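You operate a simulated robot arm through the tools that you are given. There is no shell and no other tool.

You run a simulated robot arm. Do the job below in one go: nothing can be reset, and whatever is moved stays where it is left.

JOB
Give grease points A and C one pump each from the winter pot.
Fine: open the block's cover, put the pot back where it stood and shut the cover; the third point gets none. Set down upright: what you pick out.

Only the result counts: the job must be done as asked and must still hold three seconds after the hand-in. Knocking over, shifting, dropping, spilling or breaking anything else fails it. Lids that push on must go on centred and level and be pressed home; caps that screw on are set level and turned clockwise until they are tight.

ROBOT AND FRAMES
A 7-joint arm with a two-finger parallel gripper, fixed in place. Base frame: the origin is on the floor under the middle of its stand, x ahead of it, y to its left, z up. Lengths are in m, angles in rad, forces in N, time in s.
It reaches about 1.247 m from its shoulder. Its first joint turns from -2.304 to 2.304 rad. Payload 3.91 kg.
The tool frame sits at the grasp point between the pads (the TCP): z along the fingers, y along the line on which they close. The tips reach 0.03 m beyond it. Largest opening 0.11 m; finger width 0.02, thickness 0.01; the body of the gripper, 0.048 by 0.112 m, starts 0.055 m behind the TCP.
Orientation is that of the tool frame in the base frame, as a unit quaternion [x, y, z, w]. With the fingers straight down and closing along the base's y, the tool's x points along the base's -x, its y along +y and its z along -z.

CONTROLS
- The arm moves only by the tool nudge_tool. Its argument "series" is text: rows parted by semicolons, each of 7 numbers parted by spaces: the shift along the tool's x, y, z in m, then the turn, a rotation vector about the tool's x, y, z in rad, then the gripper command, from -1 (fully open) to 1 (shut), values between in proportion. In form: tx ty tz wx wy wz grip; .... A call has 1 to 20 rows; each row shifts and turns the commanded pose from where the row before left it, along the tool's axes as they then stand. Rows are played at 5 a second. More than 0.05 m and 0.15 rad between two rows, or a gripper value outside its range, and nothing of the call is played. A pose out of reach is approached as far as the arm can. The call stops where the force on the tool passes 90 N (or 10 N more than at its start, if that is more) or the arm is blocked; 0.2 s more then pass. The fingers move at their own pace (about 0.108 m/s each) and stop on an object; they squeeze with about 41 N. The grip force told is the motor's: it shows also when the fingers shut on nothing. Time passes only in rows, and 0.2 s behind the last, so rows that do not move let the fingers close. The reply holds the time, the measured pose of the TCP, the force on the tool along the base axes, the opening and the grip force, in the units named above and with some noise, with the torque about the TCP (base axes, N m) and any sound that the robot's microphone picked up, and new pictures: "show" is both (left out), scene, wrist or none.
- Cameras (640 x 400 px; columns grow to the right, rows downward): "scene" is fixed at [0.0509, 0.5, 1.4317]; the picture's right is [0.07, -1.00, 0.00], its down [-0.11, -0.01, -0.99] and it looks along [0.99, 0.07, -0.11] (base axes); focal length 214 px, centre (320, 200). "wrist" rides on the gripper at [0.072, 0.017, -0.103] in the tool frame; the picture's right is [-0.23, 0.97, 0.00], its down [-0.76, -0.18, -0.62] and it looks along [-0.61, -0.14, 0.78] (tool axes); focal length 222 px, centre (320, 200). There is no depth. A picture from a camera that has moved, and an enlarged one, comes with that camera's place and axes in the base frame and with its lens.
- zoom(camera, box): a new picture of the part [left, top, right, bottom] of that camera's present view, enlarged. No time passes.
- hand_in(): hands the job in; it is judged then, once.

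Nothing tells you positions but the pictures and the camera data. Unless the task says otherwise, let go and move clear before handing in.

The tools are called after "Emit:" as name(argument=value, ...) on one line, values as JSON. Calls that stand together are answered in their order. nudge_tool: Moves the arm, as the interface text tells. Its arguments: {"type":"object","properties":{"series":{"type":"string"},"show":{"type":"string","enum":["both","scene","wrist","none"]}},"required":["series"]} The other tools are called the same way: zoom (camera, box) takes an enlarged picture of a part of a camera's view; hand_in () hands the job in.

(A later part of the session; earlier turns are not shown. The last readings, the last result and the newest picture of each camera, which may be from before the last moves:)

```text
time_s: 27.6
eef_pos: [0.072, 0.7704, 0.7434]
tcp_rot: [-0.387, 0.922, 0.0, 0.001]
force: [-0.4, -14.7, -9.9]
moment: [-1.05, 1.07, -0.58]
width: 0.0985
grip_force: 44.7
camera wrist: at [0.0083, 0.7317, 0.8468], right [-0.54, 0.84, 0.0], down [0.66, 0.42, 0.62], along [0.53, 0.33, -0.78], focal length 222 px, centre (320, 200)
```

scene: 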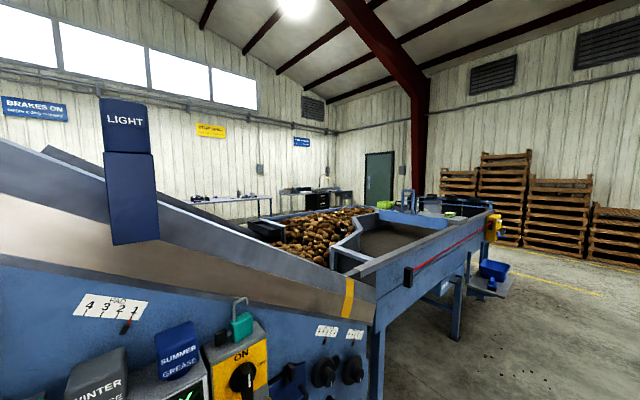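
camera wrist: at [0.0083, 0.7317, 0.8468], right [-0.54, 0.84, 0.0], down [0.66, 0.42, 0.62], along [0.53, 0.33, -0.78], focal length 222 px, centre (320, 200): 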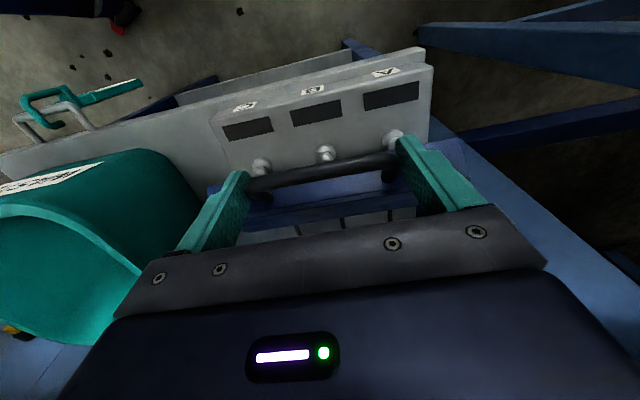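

Three silver grease nipples are now visible under the cover. The forces stay small, so I'll carry the cover past vertical.

Emit:
nudge_tool(series="-0.009 0 -0.006 0 0 0 1; -0.009 0 -0.004 0 0 0 1; -0.01 0 -0.004 0 0 0 1; -0.01 0 -0.002 0 0 0 1; 0 0 0 0 0 0 1", show="wrist")

```text
time_s: 28.8
eef_pos: [0.0994, 0.7988, 0.761]
tcp_rot: [-0.386, 0.922, 0.0, 0.001]
force: [6.0, -24.8, 4.7]
moment: [-1.32, 0.36, -0.88]
width: 0.0991
grip_force: 44.9
camera wrist: at [0.0356, 0.7587, 0.864], right [-0.54, 0.84, 0.0], down [0.66, 0.42, 0.62], along [0.53, 0.33, -0.78], focal length 222 px, centre (320, 200)
```

wrist: 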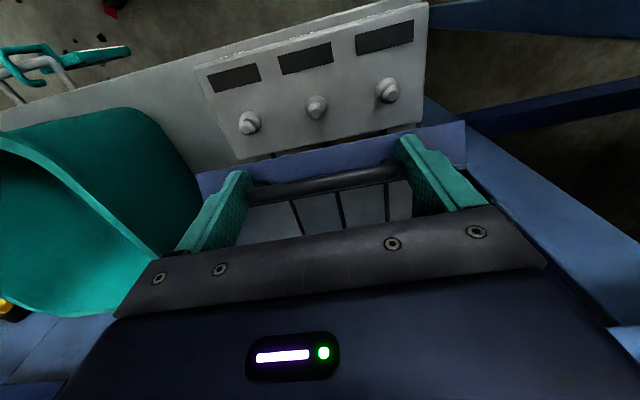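

Emit:
zoom(camera="wrist", box=[180, 0, 480, 220])

```text
1.82 times, centred on (330, 110) of wrist
camera zoom: at [0.0356, 0.7587, 0.864], right [-0.54, 0.84, 0.0], down [0.66, 0.42, 0.62], along [0.53, 0.33, -0.78], focal length 404 px, centre (302, 364)
```

zoom: 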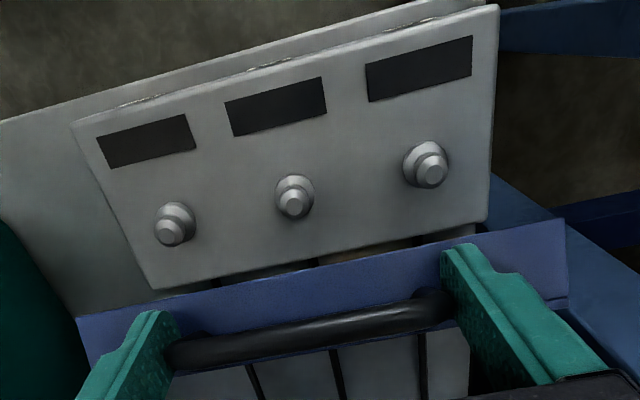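

The block's top now shows three nipples, and the cover is at about vertical. I'll push it a bit past vertical, easing the sideways load as I go.

Emit:
nudge_tool(series="0 -0.002 -0.004 0 0 0 1; -0.01 -0.001 -0.003 0 0 0 1; -0.01 0 0 0 0 0 1; 0 0 0 0 0 0 1", show="wrist")

Emit:
zoom(camera="wrist", box=[180, 0, 480, 220])

```text
time_s: 29.8
eef_pos: [0.1133, 0.8121, 0.7681]
tcp_rot: [-0.387, 0.922, 0.001, 0.001]
force: [-15.8, -3.8, -2.5]
moment: [-0.99, 1.24, 0.1]
width: 0.0989
grip_force: 44.7
camera wrist: at [0.0491, 0.7715, 0.8713], right [-0.54, 0.84, 0.0], down [0.66, 0.42, 0.62], along [0.53, 0.34, -0.78], focal length 222 px, centre (320, 200)
```

wrist: 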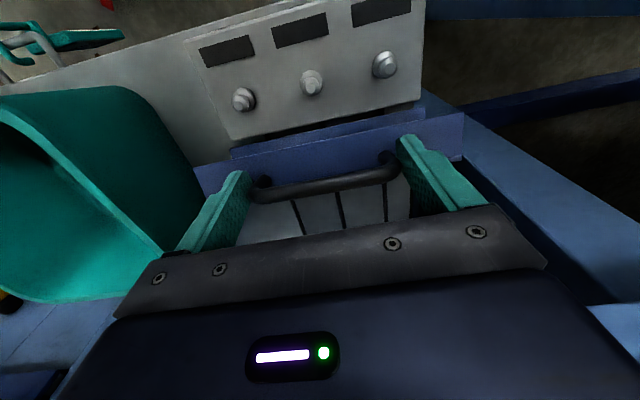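

```text
1.82 times, centred on (330, 110) of wrist
camera zoom: at [0.0491, 0.7715, 0.8713], right [-0.54, 0.84, 0.0], down [0.66, 0.42, 0.62], along [0.53, 0.34, -0.78], focal length 404 px, centre (302, 364)
```

zoom: 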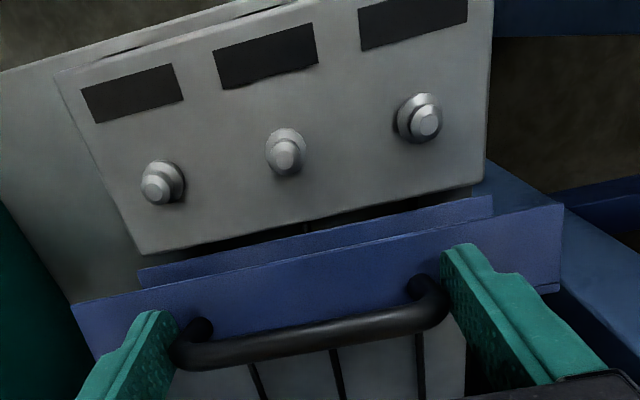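

The cover is about 80° open. The yellow guard box sits close behind my wrist (s≈0.75), so I'll tilt the wrist back toward the robot while pushing the cover further over.

Emit:
nudge_tool(series="-0.005 0 0 0 -0.1 0 1; -0.008 0 0 0 -0.1 0 1; 0 0 0 0 0 0 1", show="wrist")

Emit:
zoom(camera="wrist", box=[180, 0, 480, 220])

```text
time_s: 30.6
eef_pos: [0.122, 0.821, 0.767]
tcp_rot: [-0.385, 0.917, 0.039, 0.092]
force: [-24.7, 4.9, -10.8]
moment: [-0.71, 1.41, 0.61]
width: 0.0988
grip_force: 45.5
camera wrist: at [0.0445, 0.7669, 0.8538], right [-0.54, 0.84, 0.05], down [0.56, 0.32, 0.76], along [0.63, 0.44, -0.65], focal length 222 px, centre (320, 200)
```

wrist: 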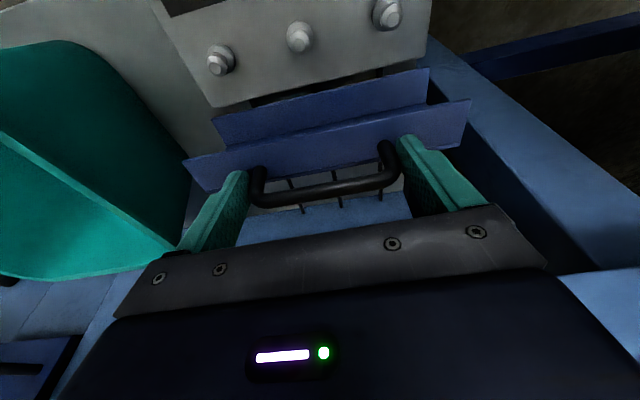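

```text
1.82 times, centred on (330, 110) of wrist
camera zoom: at [0.0445, 0.7669, 0.8538], right [-0.54, 0.84, 0.05], down [0.56, 0.32, 0.76], along [0.63, 0.44, -0.65], focal length 404 px, centre (302, 364)
```

zoom: 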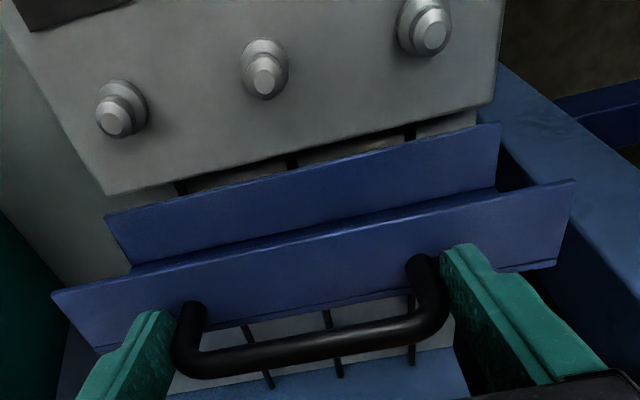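

Emit:
nudge_tool(series="-0.0098 0.0015 0.002 0 -0.1 0 1; -0.0096 0 0.003 0 -0.1 0 1; -0.0095 0 0.003 0 0 0 1; 0 0 0 0 0 0 1", show="wrist")

Emit:
zoom(camera="wrist", box=[180, 0, 480, 220])

```text
time_s: 31.6
eef_pos: [0.1439, 0.843, 0.7663]
tcp_rot: [-0.38, 0.903, 0.077, 0.183]
force: [-16.9, -7.1, -31.3]
moment: [-0.57, 0.56, 0.13]
width: 0.0984
grip_force: 45.0
camera wrist: at [0.055, 0.7781, 0.8335], right [-0.55, 0.83, 0.09], down [0.45, 0.2, 0.87], along [0.71, 0.52, -0.48], focal length 222 px, centre (320, 200)
```

wrist: 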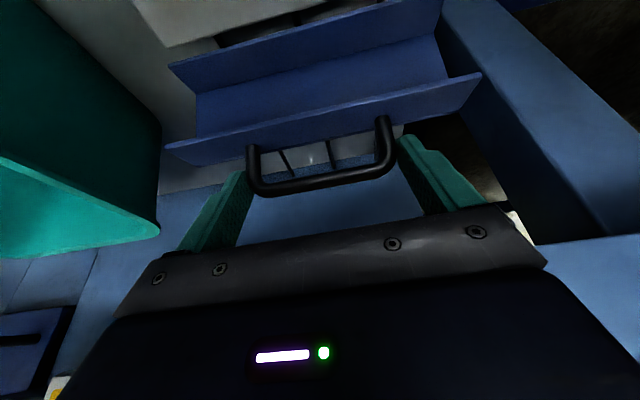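

```text
1.82 times, centred on (330, 110) of wrist
camera zoom: at [0.055, 0.7781, 0.8335], right [-0.55, 0.83, 0.09], down [0.45, 0.2, 0.87], along [0.71, 0.52, -0.48], focal length 404 px, centre (302, 364)
```

zoom: 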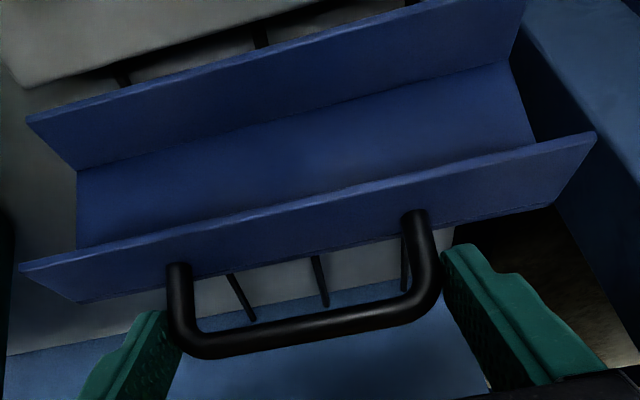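

The cover channel is now past vertical and opening toward me. I'll follow it back and down slightly to see whether there's a stop.

Emit:
nudge_tool(series="-0.0058 0 0.0068 0 0 0 1; -0.0058 0 0.0068 0 0 0 1; 0 0 0 0 0 0 1", show="wrist")

```text
time_s: 32.4
eef_pos: [0.1556, 0.8536, 0.7629]
tcp_rot: [-0.378, 0.903, 0.079, 0.186]
force: [-12.9, -24.6, 19.6]
moment: [-1.29, 0.22, 0.25]
width: 0.0981
grip_force: 44.9
camera wrist: at [0.0667, 0.7895, 0.83], right [-0.55, 0.83, 0.09], down [0.45, 0.2, 0.87], along [0.71, 0.52, -0.48], focal length 222 px, centre (320, 200)
```

wrist: 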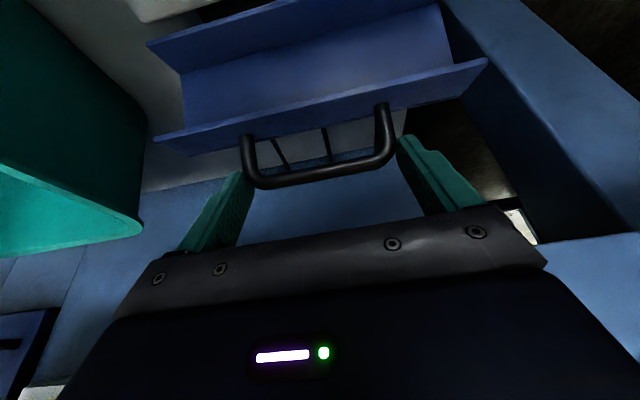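

The force rose as if the cover has met its back stop. I'll open the fingers in place and see whether it stays.

Emit:
nudge_tool(series="0 0 -0.002 0 0 0 0.5; 0 0 0 0 0 0 -1; 0 0 0 0 0 0 -1; 0 0 0 0 0 0 -1", show="wrist")

```text
time_s: 33.4
eef_pos: [0.1541, 0.8526, 0.7621]
tcp_rot: [-0.379, 0.904, 0.077, 0.183]
force: [-0.2, 1.5, 0.0]
moment: [-0.01, 0.0, 0.0]
width: 0.1102
grip_force: 0.0
camera wrist: at [0.066, 0.7889, 0.8292], right [-0.55, 0.83, 0.09], down [0.45, 0.2, 0.87], along [0.71, 0.52, -0.48], focal length 222 px, centre (320, 200)
```

wrist: 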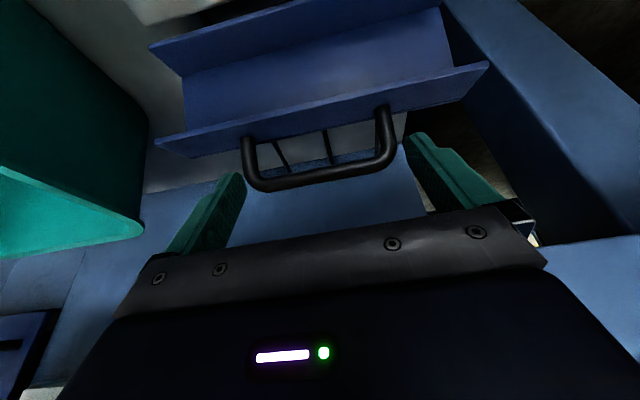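

The cover stays open on its own. I'll retreat along the finger direction, then look at the open block.

Emit:
nudge_tool(series="0 0 -0.04 0 0 0 -1; 0 0 -0.04 0 0 0 -1; 0 0 -0.04 0 0 0 -1; 0.03 0 -0.03 0 0.1 0 -1; 0.03 0 -0.03 0 0.1 0 -1; 0.03 0 -0.03 0 0.1 0 -1; 0 0 0 0 0.1 0 -1; 0 0 0 0 0 0 -1", show="wrist")

Emit:
zoom(camera="wrist", box=[200, 40, 440, 220])

```text
time_s: 35.1
eef_pos: [0.044, 0.7392, 0.9331]
tcp_rot: [-0.388, 0.922, -0.001, 0.001]
force: [-0.3, 0.6, -0.3]
moment: [0.0, 0.0, -0.03]
width: 0.1101
grip_force: 0.1
camera wrist: at [-0.021, 0.6994, 1.0366], right [-0.54, 0.84, 0.0], down [0.66, 0.42, 0.62], along [0.53, 0.33, -0.78], focal length 222 px, centre (320, 200)
```

wrist: 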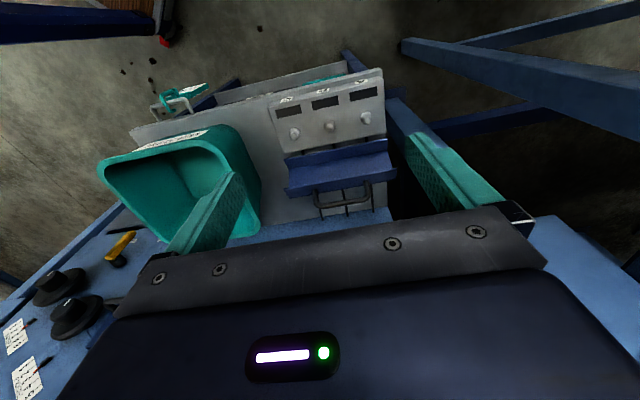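

```text
2.22 times, centred on (320, 130) of wrist
camera zoom: at [-0.021, 0.6994, 1.0366], right [-0.54, 0.84, 0.0], down [0.66, 0.42, 0.62], along [0.53, 0.33, -0.78], focal length 494 px, centre (320, 356)
```

zoom: 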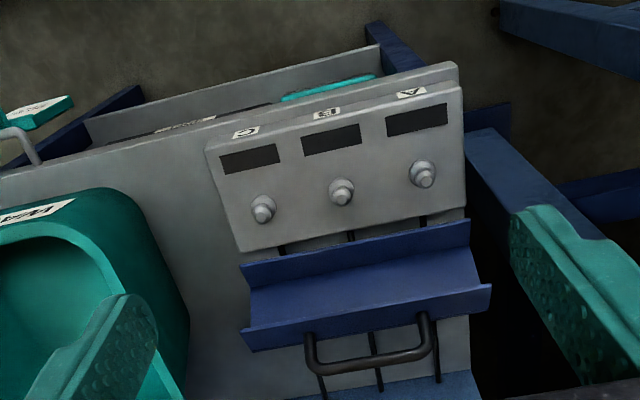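

The block is open. I place the nipple tips at about A t=0.560, B t=0.495 and C t=0.431, all near s≈0.622, z≈0.667. Next I'll rise and move in front of the pots, tilted toward horizontal, to see their shape.

Emit:
nudge_tool(series="0 0 -0.05 0 0 0 -1; 0 0 -0.05 0 0 0 -1; 0 0 -0.05 0 0 0 -1; 0 0 -0.05 0 0 0 -1; 0 0 -0.05 0 0 0 -1; 0 0 -0.05 0 0 0 -1; 0 -0.04 0 0 0 0 -1; 0 -0.04 0 0 0 0 -1; 0 -0.04 0 0 0 0 -1; 0 -0.04 0 0 0 0 -1; 0 0 0 0 -0.133 0 -1; 0 0 0 0 -0.133 0 -1; 0 0 0 0 -0.133 0 -1; 0 0 0 0 -0.133 0 -1; 0 0 0 0 -0.133 0 -1; 0 0 0 0 -0.133 0 -1; 0 0 0 0 0 0 -1", show="both")

Emit:
zoom(camera="wrist", box=[220, 60, 420, 220])

```text
time_s: 38.8
eef_pos: [0.1678, 0.6299, 1.2324]
tcp_rot: [-0.353, 0.852, 0.153, 0.355]
force: [0.1, 0.5, -0.4]
moment: [-0.01, 0.01, 0.0]
width: 0.1101
grip_force: 0.2
camera wrist: at [0.0675, 0.5526, 1.253], right [-0.58, 0.8, 0.17], down [0.2, -0.07, 0.98], along [0.79, 0.6, -0.12], focal length 222 px, centre (320, 200)
```

scene: 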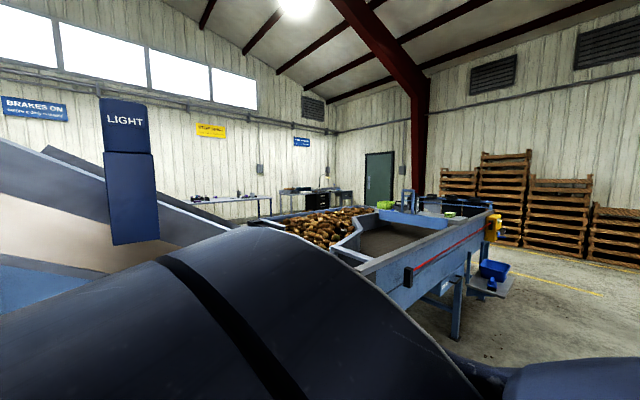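
wrist: 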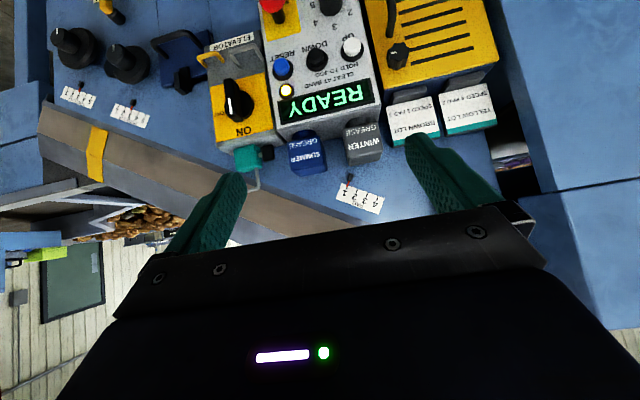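

```text
2.50 times, centred on (320, 140) of wrist
camera zoom: at [0.0675, 0.5526, 1.253], right [-0.58, 0.8, 0.17], down [0.2, -0.07, 0.98], along [0.79, 0.6, -0.12], focal length 555 px, centre (320, 350)
```

zoom: 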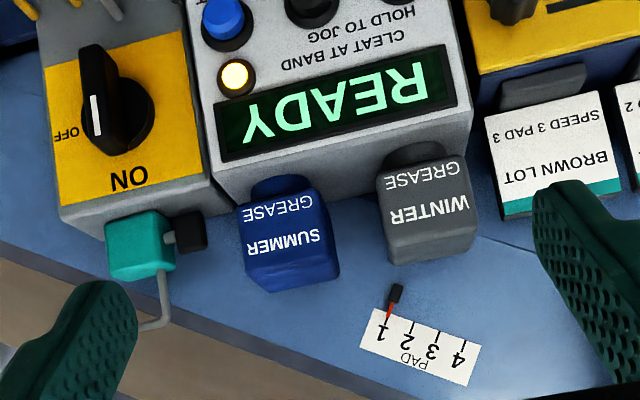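

The pots stand on the READY box top (z≈1.08). WINTER's body is about 5.3 cm wide, centred near s≈0.81, t≈0.377, spanning z≈1.11–1.15, with a round nozzle base beneath. The lamp rules out a vertical grasp there, so before picking the pot I'll test whether the arm can reach the block at this 45° tilt.

Emit:
nudge_tool(series="0 0.04 0 0 0 0 -1; 0 0.04 0 0 0 0 -1; 0 0.04 0 0 0 0 -1; 0 0.04 0 0 0 0 -1; 0 0.03 0 0 0 0 -1; 0.0359 0 0.0348 0 0 0 -1; 0.0359 0 0.0348 0 0 0 -1; 0.0359 0 0.0348 0 0 0 -1; 0.0359 0 0.0348 0 0 0 -1; 0.0359 0 0.0348 0 0 0 -1; 0.0359 0 0.0348 0 0 0 -1; 0.0359 0 0.0348 0 0 0 -1; 0.0359 0 0.0348 0 0 0 -1; 0 0 0 0 0 0 -1", show="both")

```text
time_s: 40.9
eef_pos: [0.0431, 0.7563, 1.0991]
tcp_rot: [-0.324, 0.869, 0.218, 0.304]
force: [-0.1, 0.3, -0.9]
moment: [-0.02, 0.0, 0.0]
width: 0.1101
grip_force: 0.2
stopped in row 10: the arm was blocked; the commanded pose is now the measured one
camera wrist: at [-0.0537, 0.6778, 1.1277], right [-0.54, 0.77, 0.33], down [0.34, -0.16, 0.93], along [0.77, 0.61, -0.18], focal length 222 px, centre (320, 200)
```

scene: 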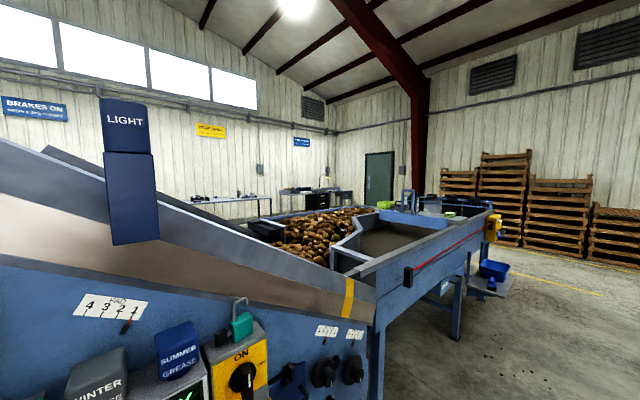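
wrist: 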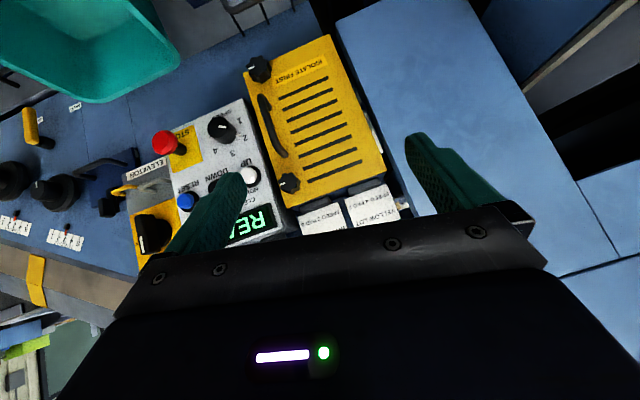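

The full 45° tilt is blocked there; the wrist's pitch seems limited near the base. I'll reduce the tilt to about 0.5 rad and test the reach above the C nipple, the closest point to the base.

Emit:
nudge_tool(series="0 0 0 0.0497 0.0827 -0.0357 -1; 0 0 0 0.0497 0.0827 -0.0357 -1; 0 0 0 0.0497 0.0827 -0.0357 -1; -0.0307 0 0.0168 0 0 0 -1; 0 -0.037 0 0 0 0 -1; 0 -0.037 0 0 0 0 -1; 0.024 0 0.0439 0 0 0 -1; 0.024 0 0.0439 0 0 0 -1; 0.024 0 0.0439 0 0 0 -1; 0.024 0 0.0439 0 0 0 -1; 0 0 0 0 0 0 -1", show="wrist")

```text
time_s: 43.3
eef_pos: [0.1017, 0.73, 0.8901]
tcp_rot: [-0.377, 0.891, 0.082, 0.239]
force: [-0.4, 0.4, 0.0]
moment: [0.0, 0.02, 0.04]
width: 0.11
grip_force: 0.1
camera wrist: at [0.0082, 0.6624, 0.9429], right [-0.56, 0.83, 0.08], down [0.36, 0.15, 0.92], along [0.75, 0.54, -0.38], focal length 222 px, centre (320, 200)
```

wrist: 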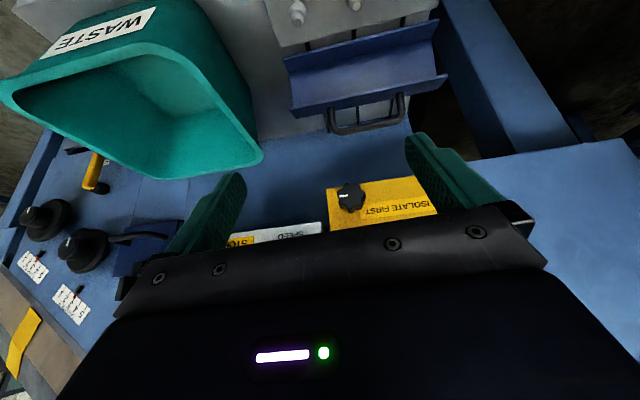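

Reach is fine here at 0.5 rad tilt. I'll test lower, close above the nipples, to be sure the working height is reachable.

Emit:
nudge_tool(series="0.024 0 0.0439 0 0 0 -1; 0.024 0 0.0439 0 0 0 -1; 0.0 0 0.03 0 0 0 -1; 0 0 0.02 0 0 0 -1; 0 0 0 0 0 0 -1", show="wrist")

Emit:
zoom(camera="wrist", box=[180, 0, 480, 200])

```text
time_s: 44.5
eef_pos: [0.1235, 0.7462, 0.7447]
tcp_rot: [-0.377, 0.891, 0.083, 0.239]
force: [0.6, 0.3, 0.5]
moment: [0.0, 0.02, -0.02]
width: 0.11
grip_force: 0.1
camera wrist: at [0.0294, 0.6786, 0.7989], right [-0.56, 0.83, 0.08], down [0.36, 0.15, 0.92], along [0.75, 0.54, -0.38], focal length 222 px, centre (320, 200)
```

wrist: 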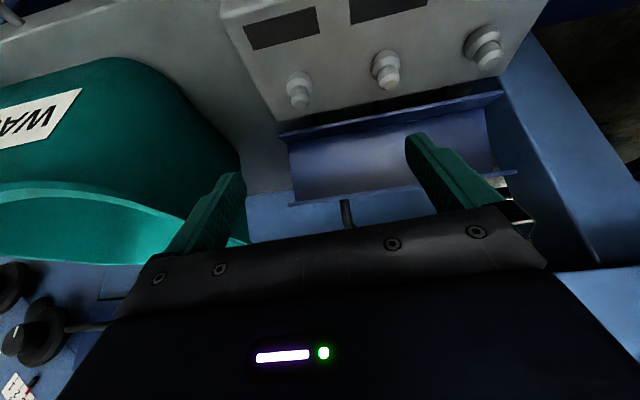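

```text
2.00 times, centred on (330, 100) of wrist
camera zoom: at [0.0294, 0.6786, 0.7989], right [-0.56, 0.83, 0.08], down [0.36, 0.15, 0.92], along [0.75, 0.54, -0.38], focal length 444 px, centre (300, 400)
```

zoom: 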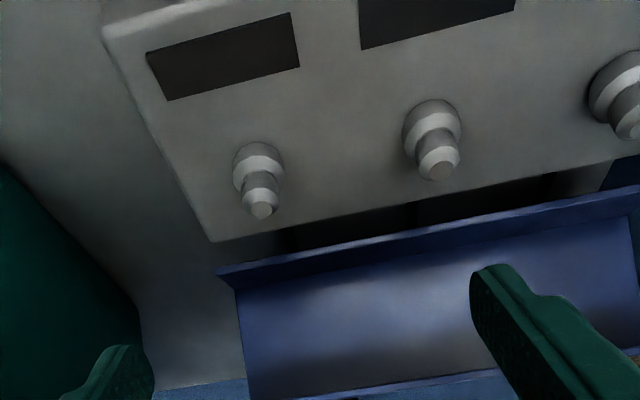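

This pose is reachable, and I've refined the nipple tips to A (s .6205, t .558), B (.6196, .495) and C (.619, .432), z≈0.672. The same tilt should work for picking the WINTER pot, so I'll back out and move in front of the pots.

Emit:
nudge_tool(series="0 0 -0.05 0 0 0 -1; 0 0 -0.05 0 0 0 -1; 0 0 -0.05 0 0 0 -1; 0 0 -0.05 -0.025 0.011 0.021 -1; -0.024 0 -0.0439 0 0 0 -1; -0.024 0 -0.0439 0 0 0 -1; -0.024 0 -0.0439 0 0 0 -1; -0.024 0 -0.0439 0 0 0 -1; -0.024 0 -0.0439 0 0 0 -1; -0.024 0 -0.0439 0 0 0 -1; 0 -0.032 0 0 0 0 -1; 0 -0.032 0 0 0 0 -1; -0.035 0 0.0192 0 0 0 -1; -0.035 0 0.0192 0 0 0 -1; -0.035 0 0.0192 0 0 0 -1; 0 0 0 0 0 0 -1", show="both")

Emit:
zoom(camera="wrist", box=[220, 60, 420, 220])

```text
time_s: 47.9
eef_pos: [0.1817, 0.7201, 1.2189]
tcp_rot: [-0.371, 0.895, 0.095, 0.228]
force: [-0.2, 0.3, 0.6]
moment: [0.02, 0.02, -0.03]
width: 0.1098
grip_force: 0.1
camera wrist: at [0.0887, 0.6519, 1.2752], right [-0.55, 0.83, 0.11], down [0.39, 0.14, 0.91], along [0.74, 0.54, -0.39], focal length 222 px, centre (320, 200)
```

scene: 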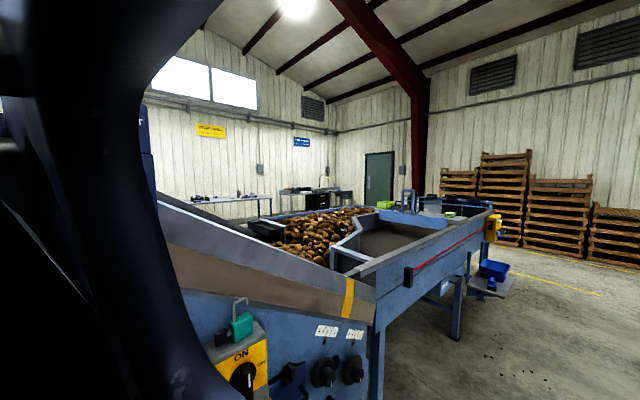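
wrist: 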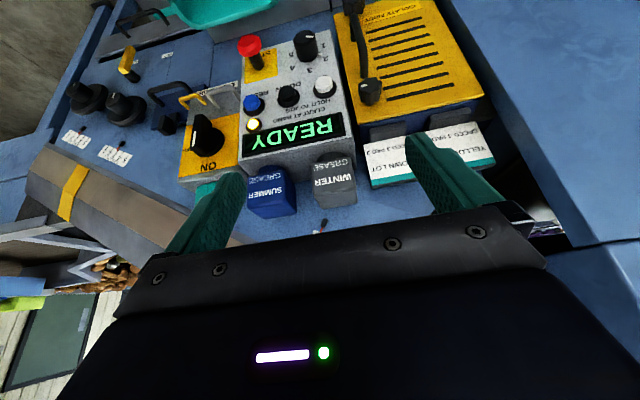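

```text
2.50 times, centred on (320, 140) of wrist
camera zoom: at [0.0887, 0.6519, 1.2752], right [-0.55, 0.83, 0.11], down [0.39, 0.14, 0.91], along [0.74, 0.54, -0.39], focal length 555 px, centre (320, 350)
```

zoom: 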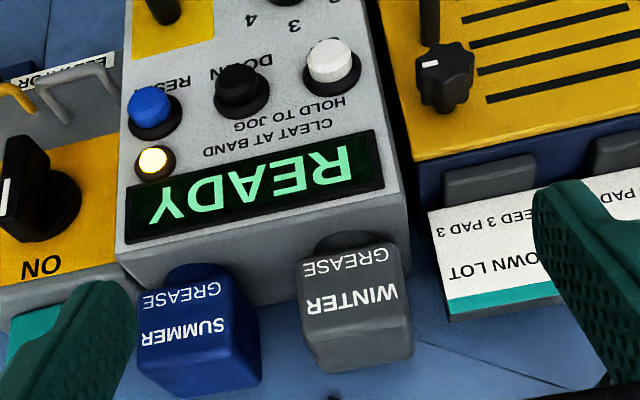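

The tool is perfectly aligned to the panel, and I refine WINTER to a 5 cm square body centred at s≈0.805, t≈0.377, z 1.11–1.158. I'll move to a start point along the approach line with the fingers partly closed (72 mm) and check.

Emit:
nudge_tool(series="-0.0345 -0.0012 0.0097 0 0 0 -0.309; -0.0345 -0.0012 0.0097 0 0 0 -0.309; -0.0345 -0.0012 0.0097 0 0 0 -0.309; 0 0 0.03 0 0 0 -0.309; 0 0 0 0 0 0 -0.309", show="both")

Emit:
zoom(camera="wrist", box=[220, 60, 420, 220])

```text
time_s: 49.1
eef_pos: [0.2677, 0.8025, 1.2174]
tcp_rot: [-0.371, 0.895, 0.095, 0.229]
force: [-0.5, -0.3, 0.5]
moment: [0.01, 0.04, 0.02]
width: 0.0719
grip_force: 0.0
camera wrist: at [0.1751, 0.7342, 1.2736], right [-0.55, 0.83, 0.11], down [0.39, 0.14, 0.91], along [0.74, 0.54, -0.4], focal length 222 px, centre (320, 200)
```

scene: 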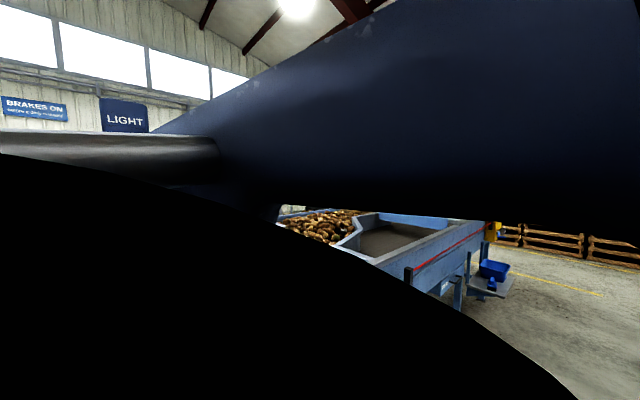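
wrist: 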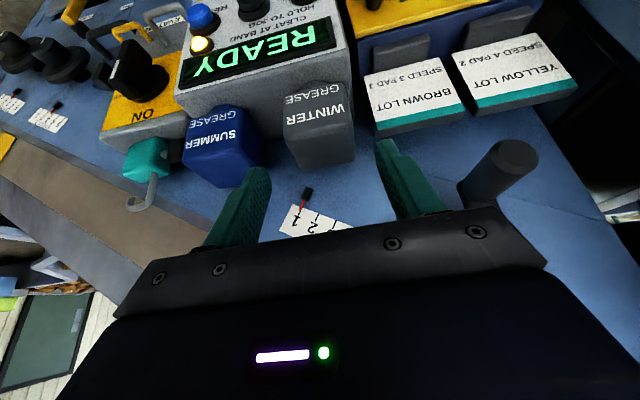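

```text
2.50 times, centred on (320, 140) of wrist
camera zoom: at [0.1751, 0.7342, 1.2736], right [-0.55, 0.83, 0.11], down [0.39, 0.14, 0.91], along [0.74, 0.54, -0.4], focal length 555 px, centre (320, 350)
```

zoom: 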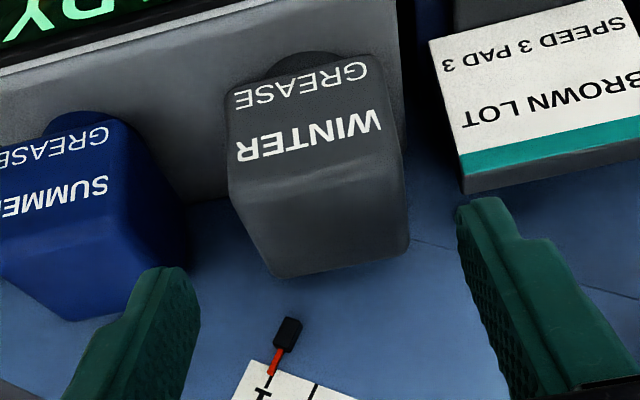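

There's a grey peg to the left at t≈0.49, clear of my path. WINTER is centred at t≈0.378, matching my TCP. I'll advance along the approach line in two stages.

Emit:
nudge_tool(series="0 0 0.025 0 0 0 -0.309; 0 0 0.025 0 0 0 -0.309; 0 0 0 0 0 0 -0.309", show="wrist")

Emit:
zoom(camera="wrist", box=[220, 60, 420, 220])

```text
time_s: 49.9
eef_pos: [0.2845, 0.82, 1.1738]
tcp_rot: [-0.371, 0.895, 0.095, 0.228]
force: [0.6, -0.1, 0.5]
moment: [0.02, 0.02, -0.01]
width: 0.072
grip_force: 0.1
camera wrist: at [0.192, 0.7509, 1.2297], right [-0.55, 0.83, 0.11], down [0.39, 0.14, 0.91], along [0.74, 0.54, -0.39], focal length 222 px, centre (320, 200)
```

wrist: 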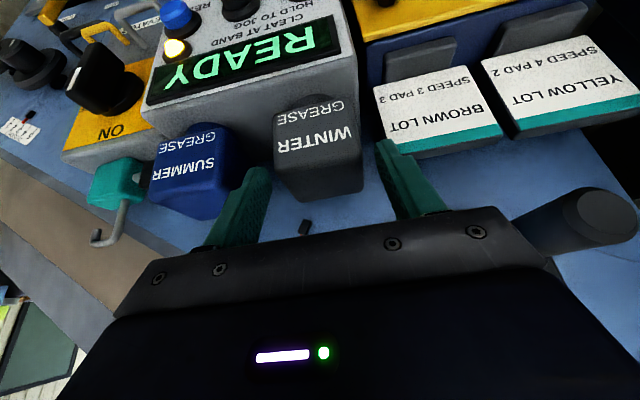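

```text
2.50 times, centred on (320, 140) of wrist
camera zoom: at [0.192, 0.7509, 1.2297], right [-0.55, 0.83, 0.11], down [0.39, 0.14, 0.91], along [0.74, 0.54, -0.39], focal length 555 px, centre (320, 350)
```

zoom: 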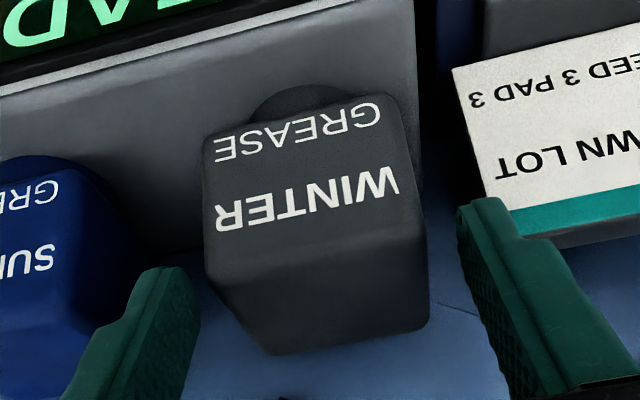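

Emit:
nudge_tool(series="0 0 0.02 0 0 0 -0.309; 0 0 0.019 0 0 0 -0.309; 0 0 0 0 0 0 -0.309", show="wrist")

Emit:
zoom(camera="wrist", box=[220, 60, 420, 220])

```text
time_s: 50.7
eef_pos: [0.2981, 0.8315, 1.139]
tcp_rot: [-0.371, 0.895, 0.095, 0.229]
force: [0.0, 0.2, 0.2]
moment: [-0.01, 0.01, 0.0]
width: 0.0716
grip_force: 0.0
camera wrist: at [0.205, 0.7643, 1.195], right [-0.55, 0.83, 0.11], down [0.39, 0.14, 0.91], along [0.74, 0.54, -0.39], focal length 222 px, centre (320, 200)
```

wrist: 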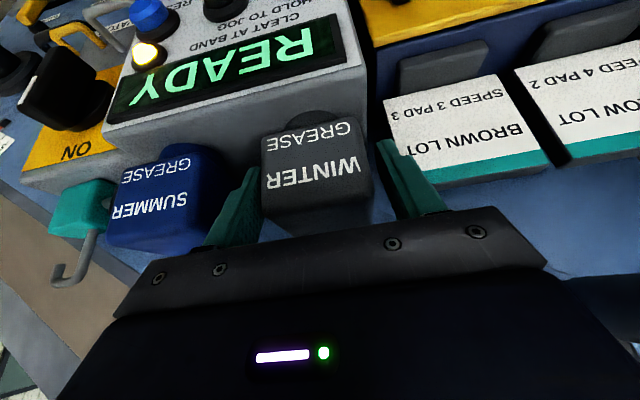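

```text
2.50 times, centred on (320, 140) of wrist
camera zoom: at [0.205, 0.7643, 1.195], right [-0.55, 0.83, 0.11], down [0.39, 0.14, 0.91], along [0.74, 0.54, -0.39], focal length 555 px, centre (320, 350)
```

zoom: 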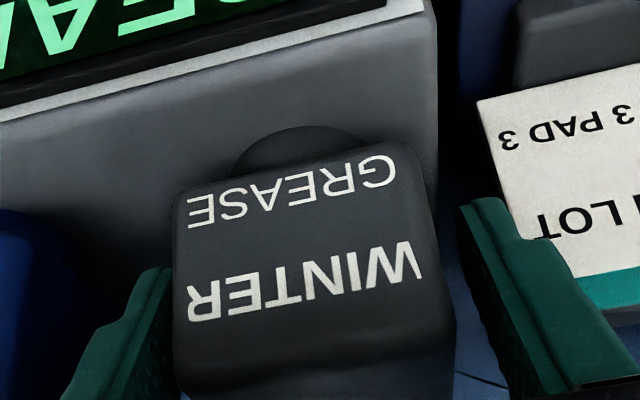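

The pot sits centred between the fingers (TCP s=0.799, t=0.377, z=1.139). I'll close on it.

Emit:
nudge_tool(series="0 0 0 0 0 0 0; 0 0 0 0 0 0 0.3; 0 0 0 0 0 0 1; 0 0 0 0 0 0 1; 0 0 0 0 0 0 1", show="wrist")

Emit:
zoom(camera="wrist", box=[220, 60, 420, 220])

```text
time_s: 51.9
eef_pos: [0.2977, 0.8327, 1.1381]
tcp_rot: [-0.37, 0.895, 0.095, 0.229]
force: [0.4, 0.1, 0.0]
moment: [0.04, -0.01, -0.02]
width: 0.0579
grip_force: 40.7
camera wrist: at [0.2049, 0.7642, 1.1951], right [-0.55, 0.83, 0.11], down [0.39, 0.14, 0.91], along [0.74, 0.54, -0.39], focal length 222 px, centre (320, 200)
```

wrist: 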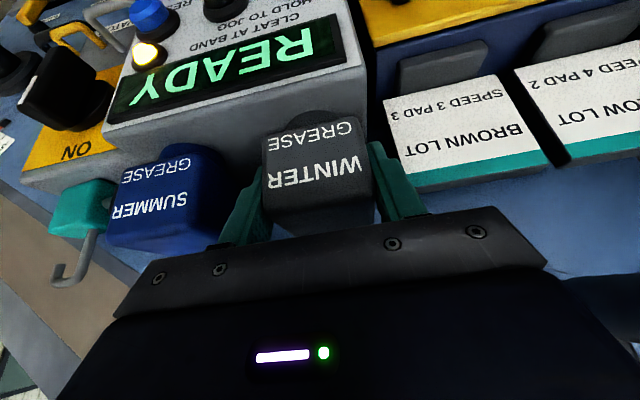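

```text
2.50 times, centred on (320, 140) of wrist
camera zoom: at [0.2049, 0.7642, 1.1951], right [-0.55, 0.83, 0.11], down [0.39, 0.14, 0.91], along [0.74, 0.54, -0.39], focal length 555 px, centre (320, 350)
```

zoom: 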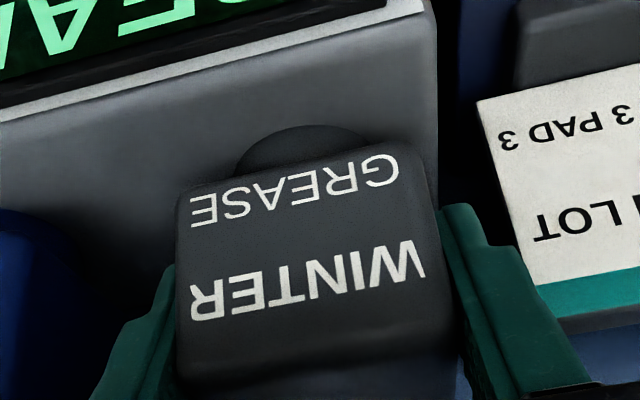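

Gripped at 58 mm with hardly any shift; the home pose is TCP ≈ (0.298, 0.832, 1.1385). I'll lift straight up a little and check for resistance.

Emit:
nudge_tool(series="-0.0048 0 -0.0088 0 0 0 1; -0.0048 0 -0.0088 0 0 0 1; -0.0048 0 -0.0088 0 0 0 1; 0 0 0 0 0 0 1", show="wrist")

Emit:
zoom(camera="wrist", box=[220, 60, 420, 220])

```text
time_s: 52.9
eef_pos: [0.2981, 0.8325, 1.1695]
tcp_rot: [-0.37, 0.895, 0.095, 0.229]
force: [-0.6, 0.2, -3.1]
moment: [-0.02, 0.03, -0.01]
width: 0.058
grip_force: 41.1
camera wrist: at [0.2047, 0.7643, 1.2252], right [-0.55, 0.83, 0.11], down [0.39, 0.14, 0.91], along [0.74, 0.54, -0.39], focal length 222 px, centre (320, 200)
```

wrist: 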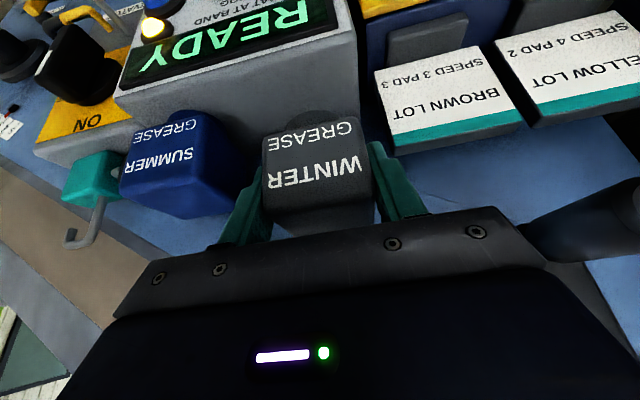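

```text
2.50 times, centred on (320, 140) of wrist
camera zoom: at [0.2047, 0.7643, 1.2252], right [-0.55, 0.83, 0.11], down [0.39, 0.14, 0.91], along [0.74, 0.54, -0.39], focal length 555 px, centre (320, 350)
```

zoom: 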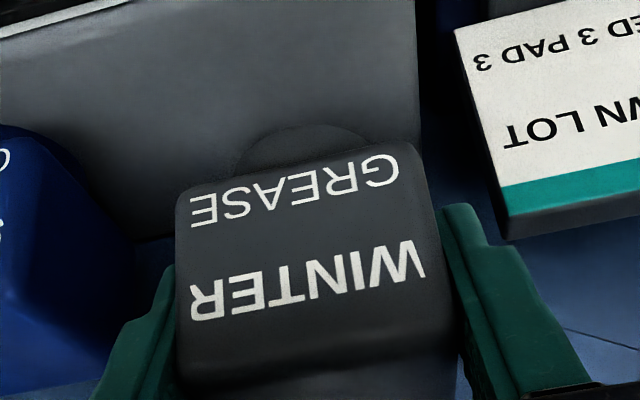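

The pot lifts freely with about 3 N weight and hasn't shifted in the grip. Before using it I want to see its underside, so I'll back off and raise it in front of the scene camera.

Emit:
nudge_tool(series="0.043 0 -0.0235 0 0 0 1; 0.043 0 -0.0235 0 0 0 1; 0.043 0 -0.0235 0 0 0 1; 0.043 0 -0.0235 0 0 0 1; 0 -0.04 0 0 0 0 1; 0 -0.04 0 0 0 0 1; 0 -0.04 0 0 0 0 1; 0 -0.04 0 0 0 0 1; 0 -0.04 0 0 0 0 1; -0.0235 0 -0.043 0 0 0 1; -0.0235 0 -0.043 0 0 0 1; -0.0235 0 -0.043 0 0 0 1; -0.0235 0 -0.043 0 0 0 1; -0.0235 0 -0.043 0 0 0 1; -0.0235 0 -0.043 0 0 0 1; -0.0235 0 -0.043 0 0 0 1; -0.0235 0 -0.043 0 0 0 1; 0 0 0 0 0 0 1", show="both")

```text
time_s: 56.7
eef_pos: [0.3007, 0.5501, 1.5623]
tcp_rot: [-0.371, 0.895, 0.095, 0.229]
force: [0.7, -1.5, -3.1]
moment: [-0.01, 0.01, 0.01]
width: 0.0578
grip_force: 41.1
camera wrist: at [0.2073, 0.4827, 1.6185], right [-0.55, 0.83, 0.11], down [0.39, 0.14, 0.91], along [0.74, 0.54, -0.4], focal length 222 px, centre (320, 200)
```

scene: 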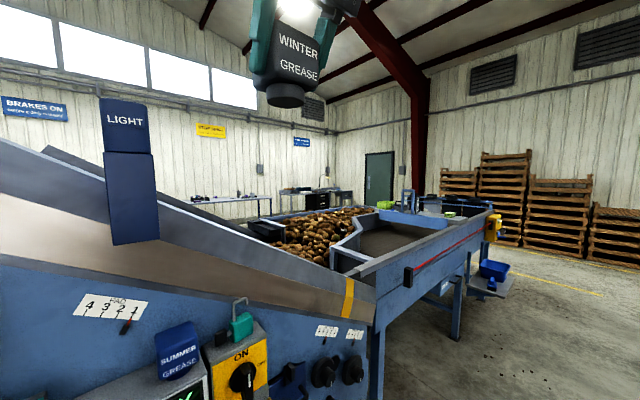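
wrist: 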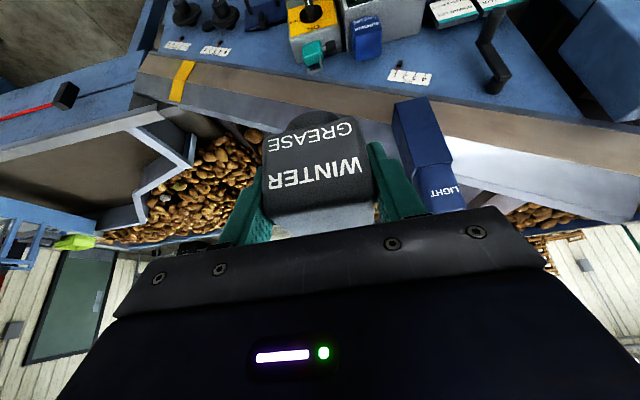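

Emit:
zoom(camera="scene", box=[230, 20, 350, 120])

Emit:
zoom(camera="wrist", box=[360, 0, 560, 220])

```text
4.00 times, centred on (290, 70) of scene
camera zoom: at [0.0509, 0.5, 1.4317], right [0.07, -1.0, 0.0], down [-0.11, -0.01, -0.99], along [0.99, 0.07, -0.11], focal length 858 px, centre (440, 720)
```

zoom: 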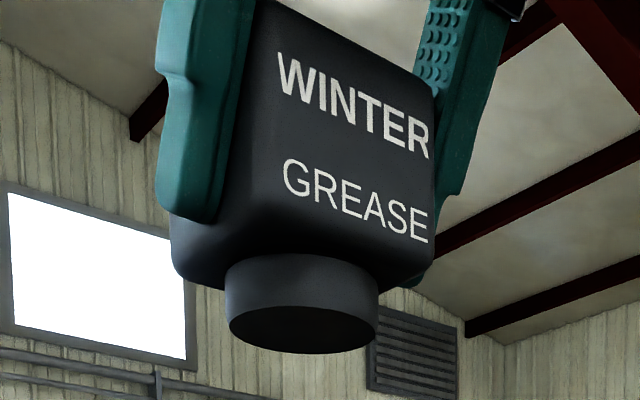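

```text
1.82 times, centred on (460, 110) of wrist
camera zoom: at [0.2073, 0.4827, 1.6185], right [-0.55, 0.83, 0.11], down [0.39, 0.14, 0.91], along [0.74, 0.54, -0.4], focal length 404 px, centre (66, 364)
```

zoom: 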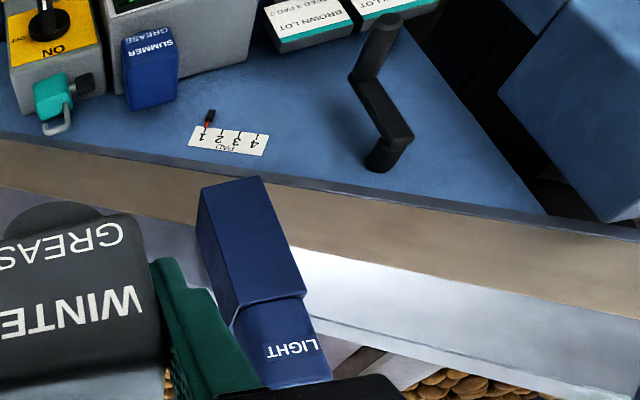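

The pot has a plain round nozzle base, about 43 mm in diameter and centred, with its bottom roughly 44 mm below the TCP and its axis about 11 mm ahead of it. Now I'll carry it over to the block side and start down toward point A.

Emit:
nudge_tool(series="0.043 0 -0.0235 0 0 0 1; 0 0.038 0 0 0 0 1; 0 0.038 0 0 0 0 1; 0 0.038 0 0 0 0 1; 0 0.038 0 0 0 0 1; 0 0.038 0 0 0 0 1; 0 0.038 0 0 0 0 1; 0 0.038 0 0 0 0 1; 0 0.038 0 0 0 0 1; 0 0.038 0 0 0 0 1; 0 0.04 0 0 0 0 1; 0.0235 0 0.043 0 0 0 1; 0.0235 0 0.043 0 0 0 1; 0.0235 0 0.043 0 0 0 1; 0.0235 0 0.043 0 0 0 1; 0.0235 0 0.043 0 0 0 1; 0.0235 0 0.043 0 0 0 1; 0.0235 0 0.043 0 0 0 1; 0 0 0 0 0 0 1", show="wrist")

```text
time_s: 60.7
eef_pos: [0.0072, 0.7466, 1.2164]
tcp_rot: [-0.366, 0.898, 0.1, 0.223]
force: [-0.9, 0.3, -2.2]
moment: [-0.01, 0.02, -0.02]
width: 0.0577
grip_force: 40.7
out of reach, approached as far as the arm can: row 10, 11
camera wrist: at [-0.0851, 0.6786, 1.2743], right [-0.54, 0.83, 0.12], down [0.4, 0.13, 0.91], along [0.74, 0.54, -0.4], focal length 222 px, centre (320, 200)
```

wrist: 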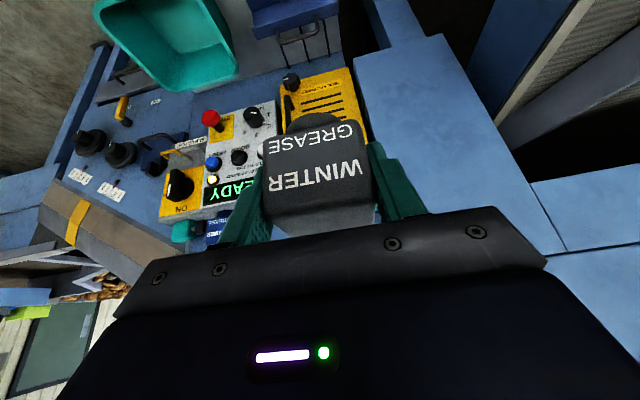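

The arm fell slightly short on the leftward move while high. I'll correct the small rotation, continue down, and re-centre in t at lower height.

Emit:
nudge_tool(series="0 0 0 0.011 -0.0065 -0.0141 1; 0.0235 0 0.043 0 0 0 1; 0.0235 0 0.043 0 0 0 1; 0.0235 0 0.043 0 0 0 1; 0.0235 0 0.043 0 0 0 1; 0.0235 0 0.043 0 0 0 1; 0 0.02 0 0 0 0 1; 0 0.015 0 0 0 0 1; 0.0235 0 0.043 0 0 0 1; 0 0 0 0 0 0 1", show="wrist")

```text
time_s: 63.1
eef_pos: [-0.0007, 0.7737, 0.9904]
tcp_rot: [-0.352, 0.904, 0.137, 0.202]
force: [1.2, 0.5, -2.0]
moment: [-0.02, 0.07, 0.03]
width: 0.0578
grip_force: 40.9
stopped in row 10: the arm was blocked; the commanded pose is now the measured one
camera wrist: at [-0.0894, 0.7037, 1.0489], right [-0.52, 0.83, 0.21], down [0.47, 0.07, 0.88], along [0.72, 0.56, -0.42], focal length 222 px, centre (320, 200)
```

wrist: 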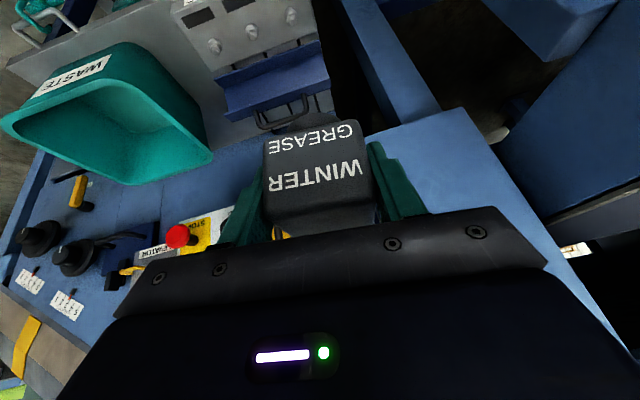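

The arm jammed against a limit at that folded position, so I'll undo the small twist. I'll also move outward and right to where the reach test worked, so I can do point C first.

Emit:
nudge_tool(series="-0.014 -0.033 0.0034 0 0 0 1; -0.014 -0.033 0.0034 0 0 0 1; -0.014 -0.033 0.0034 0 0 0 1; 0 0 0 0.0852 -0.017 -0.0645 1; 0 0 0 0 0 0 1", show="wrist")

```text
time_s: 64.3
eef_pos: [0.0821, 0.735, 0.9847]
tcp_rot: [-0.375, 0.893, 0.087, 0.233]
force: [0.1, -1.0, -3.0]
moment: [-0.02, 0.04, 0.0]
width: 0.0579
grip_force: 41.2
camera wrist: at [-0.0119, 0.6676, 1.039], right [-0.55, 0.83, 0.09], down [0.37, 0.15, 0.92], along [0.74, 0.54, -0.39], focal length 222 px, centre (320, 200)
```

wrist: 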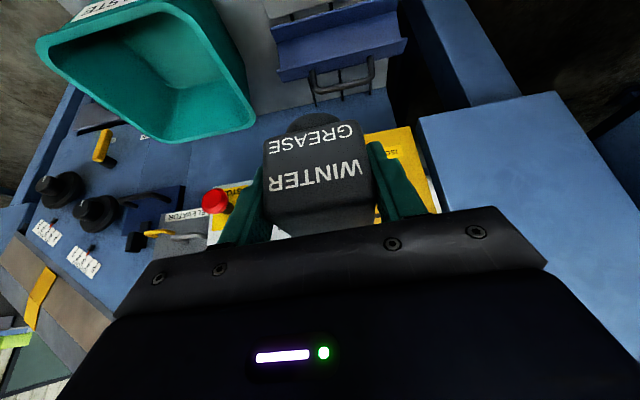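

Emit:
nudge_tool(series="0 0 0 -0.0147 0.0026 0.0136 1; 0.0156 -0.0075 0.0442 0 0 0 1; 0.0156 -0.0075 0.0442 0 0 0 1; 0.0156 -0.0075 0.0442 0 0 0 1; 0.0156 -0.0075 0.0442 0 0 0 1; 0 0 0 0 0 0 1", show="both")

Emit:
zoom(camera="wrist", box=[200, 0, 440, 200])

```text
time_s: 65.7
eef_pos: [0.1194, 0.7351, 0.7964]
tcp_rot: [-0.373, 0.893, 0.092, 0.233]
force: [-0.7, 0.0, -1.7]
moment: [0.0, 0.05, 0.01]
width: 0.0578
grip_force: 40.8
camera wrist: at [0.0258, 0.6675, 0.8509], right [-0.55, 0.83, 0.1], down [0.38, 0.14, 0.92], along [0.74, 0.54, -0.39], focal length 222 px, centre (320, 200)
```

scene: 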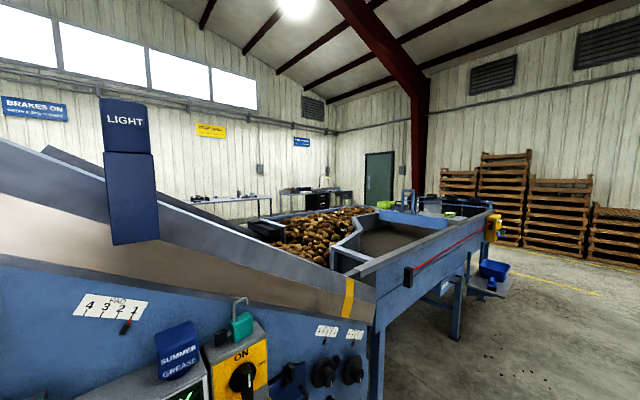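
wrist: 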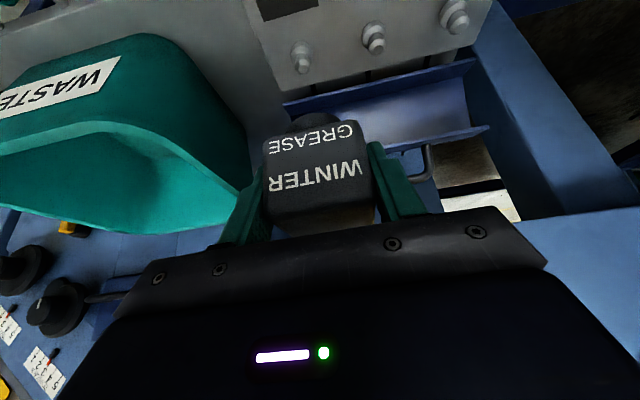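

```text
2.00 times, centred on (320, 100) of wrist
camera zoom: at [0.0258, 0.6675, 0.8509], right [-0.55, 0.83, 0.1], down [0.38, 0.14, 0.92], along [0.74, 0.54, -0.39], focal length 444 px, centre (320, 400)
```

zoom: 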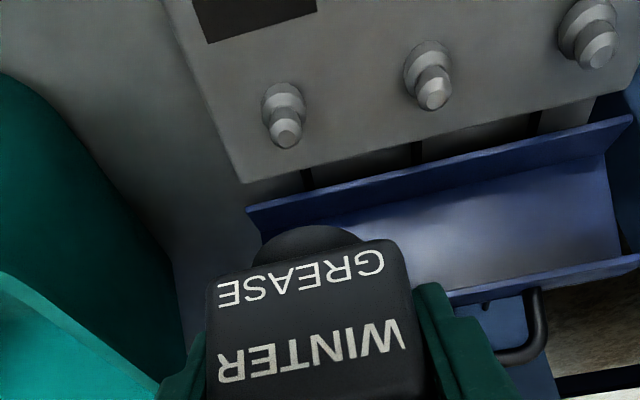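

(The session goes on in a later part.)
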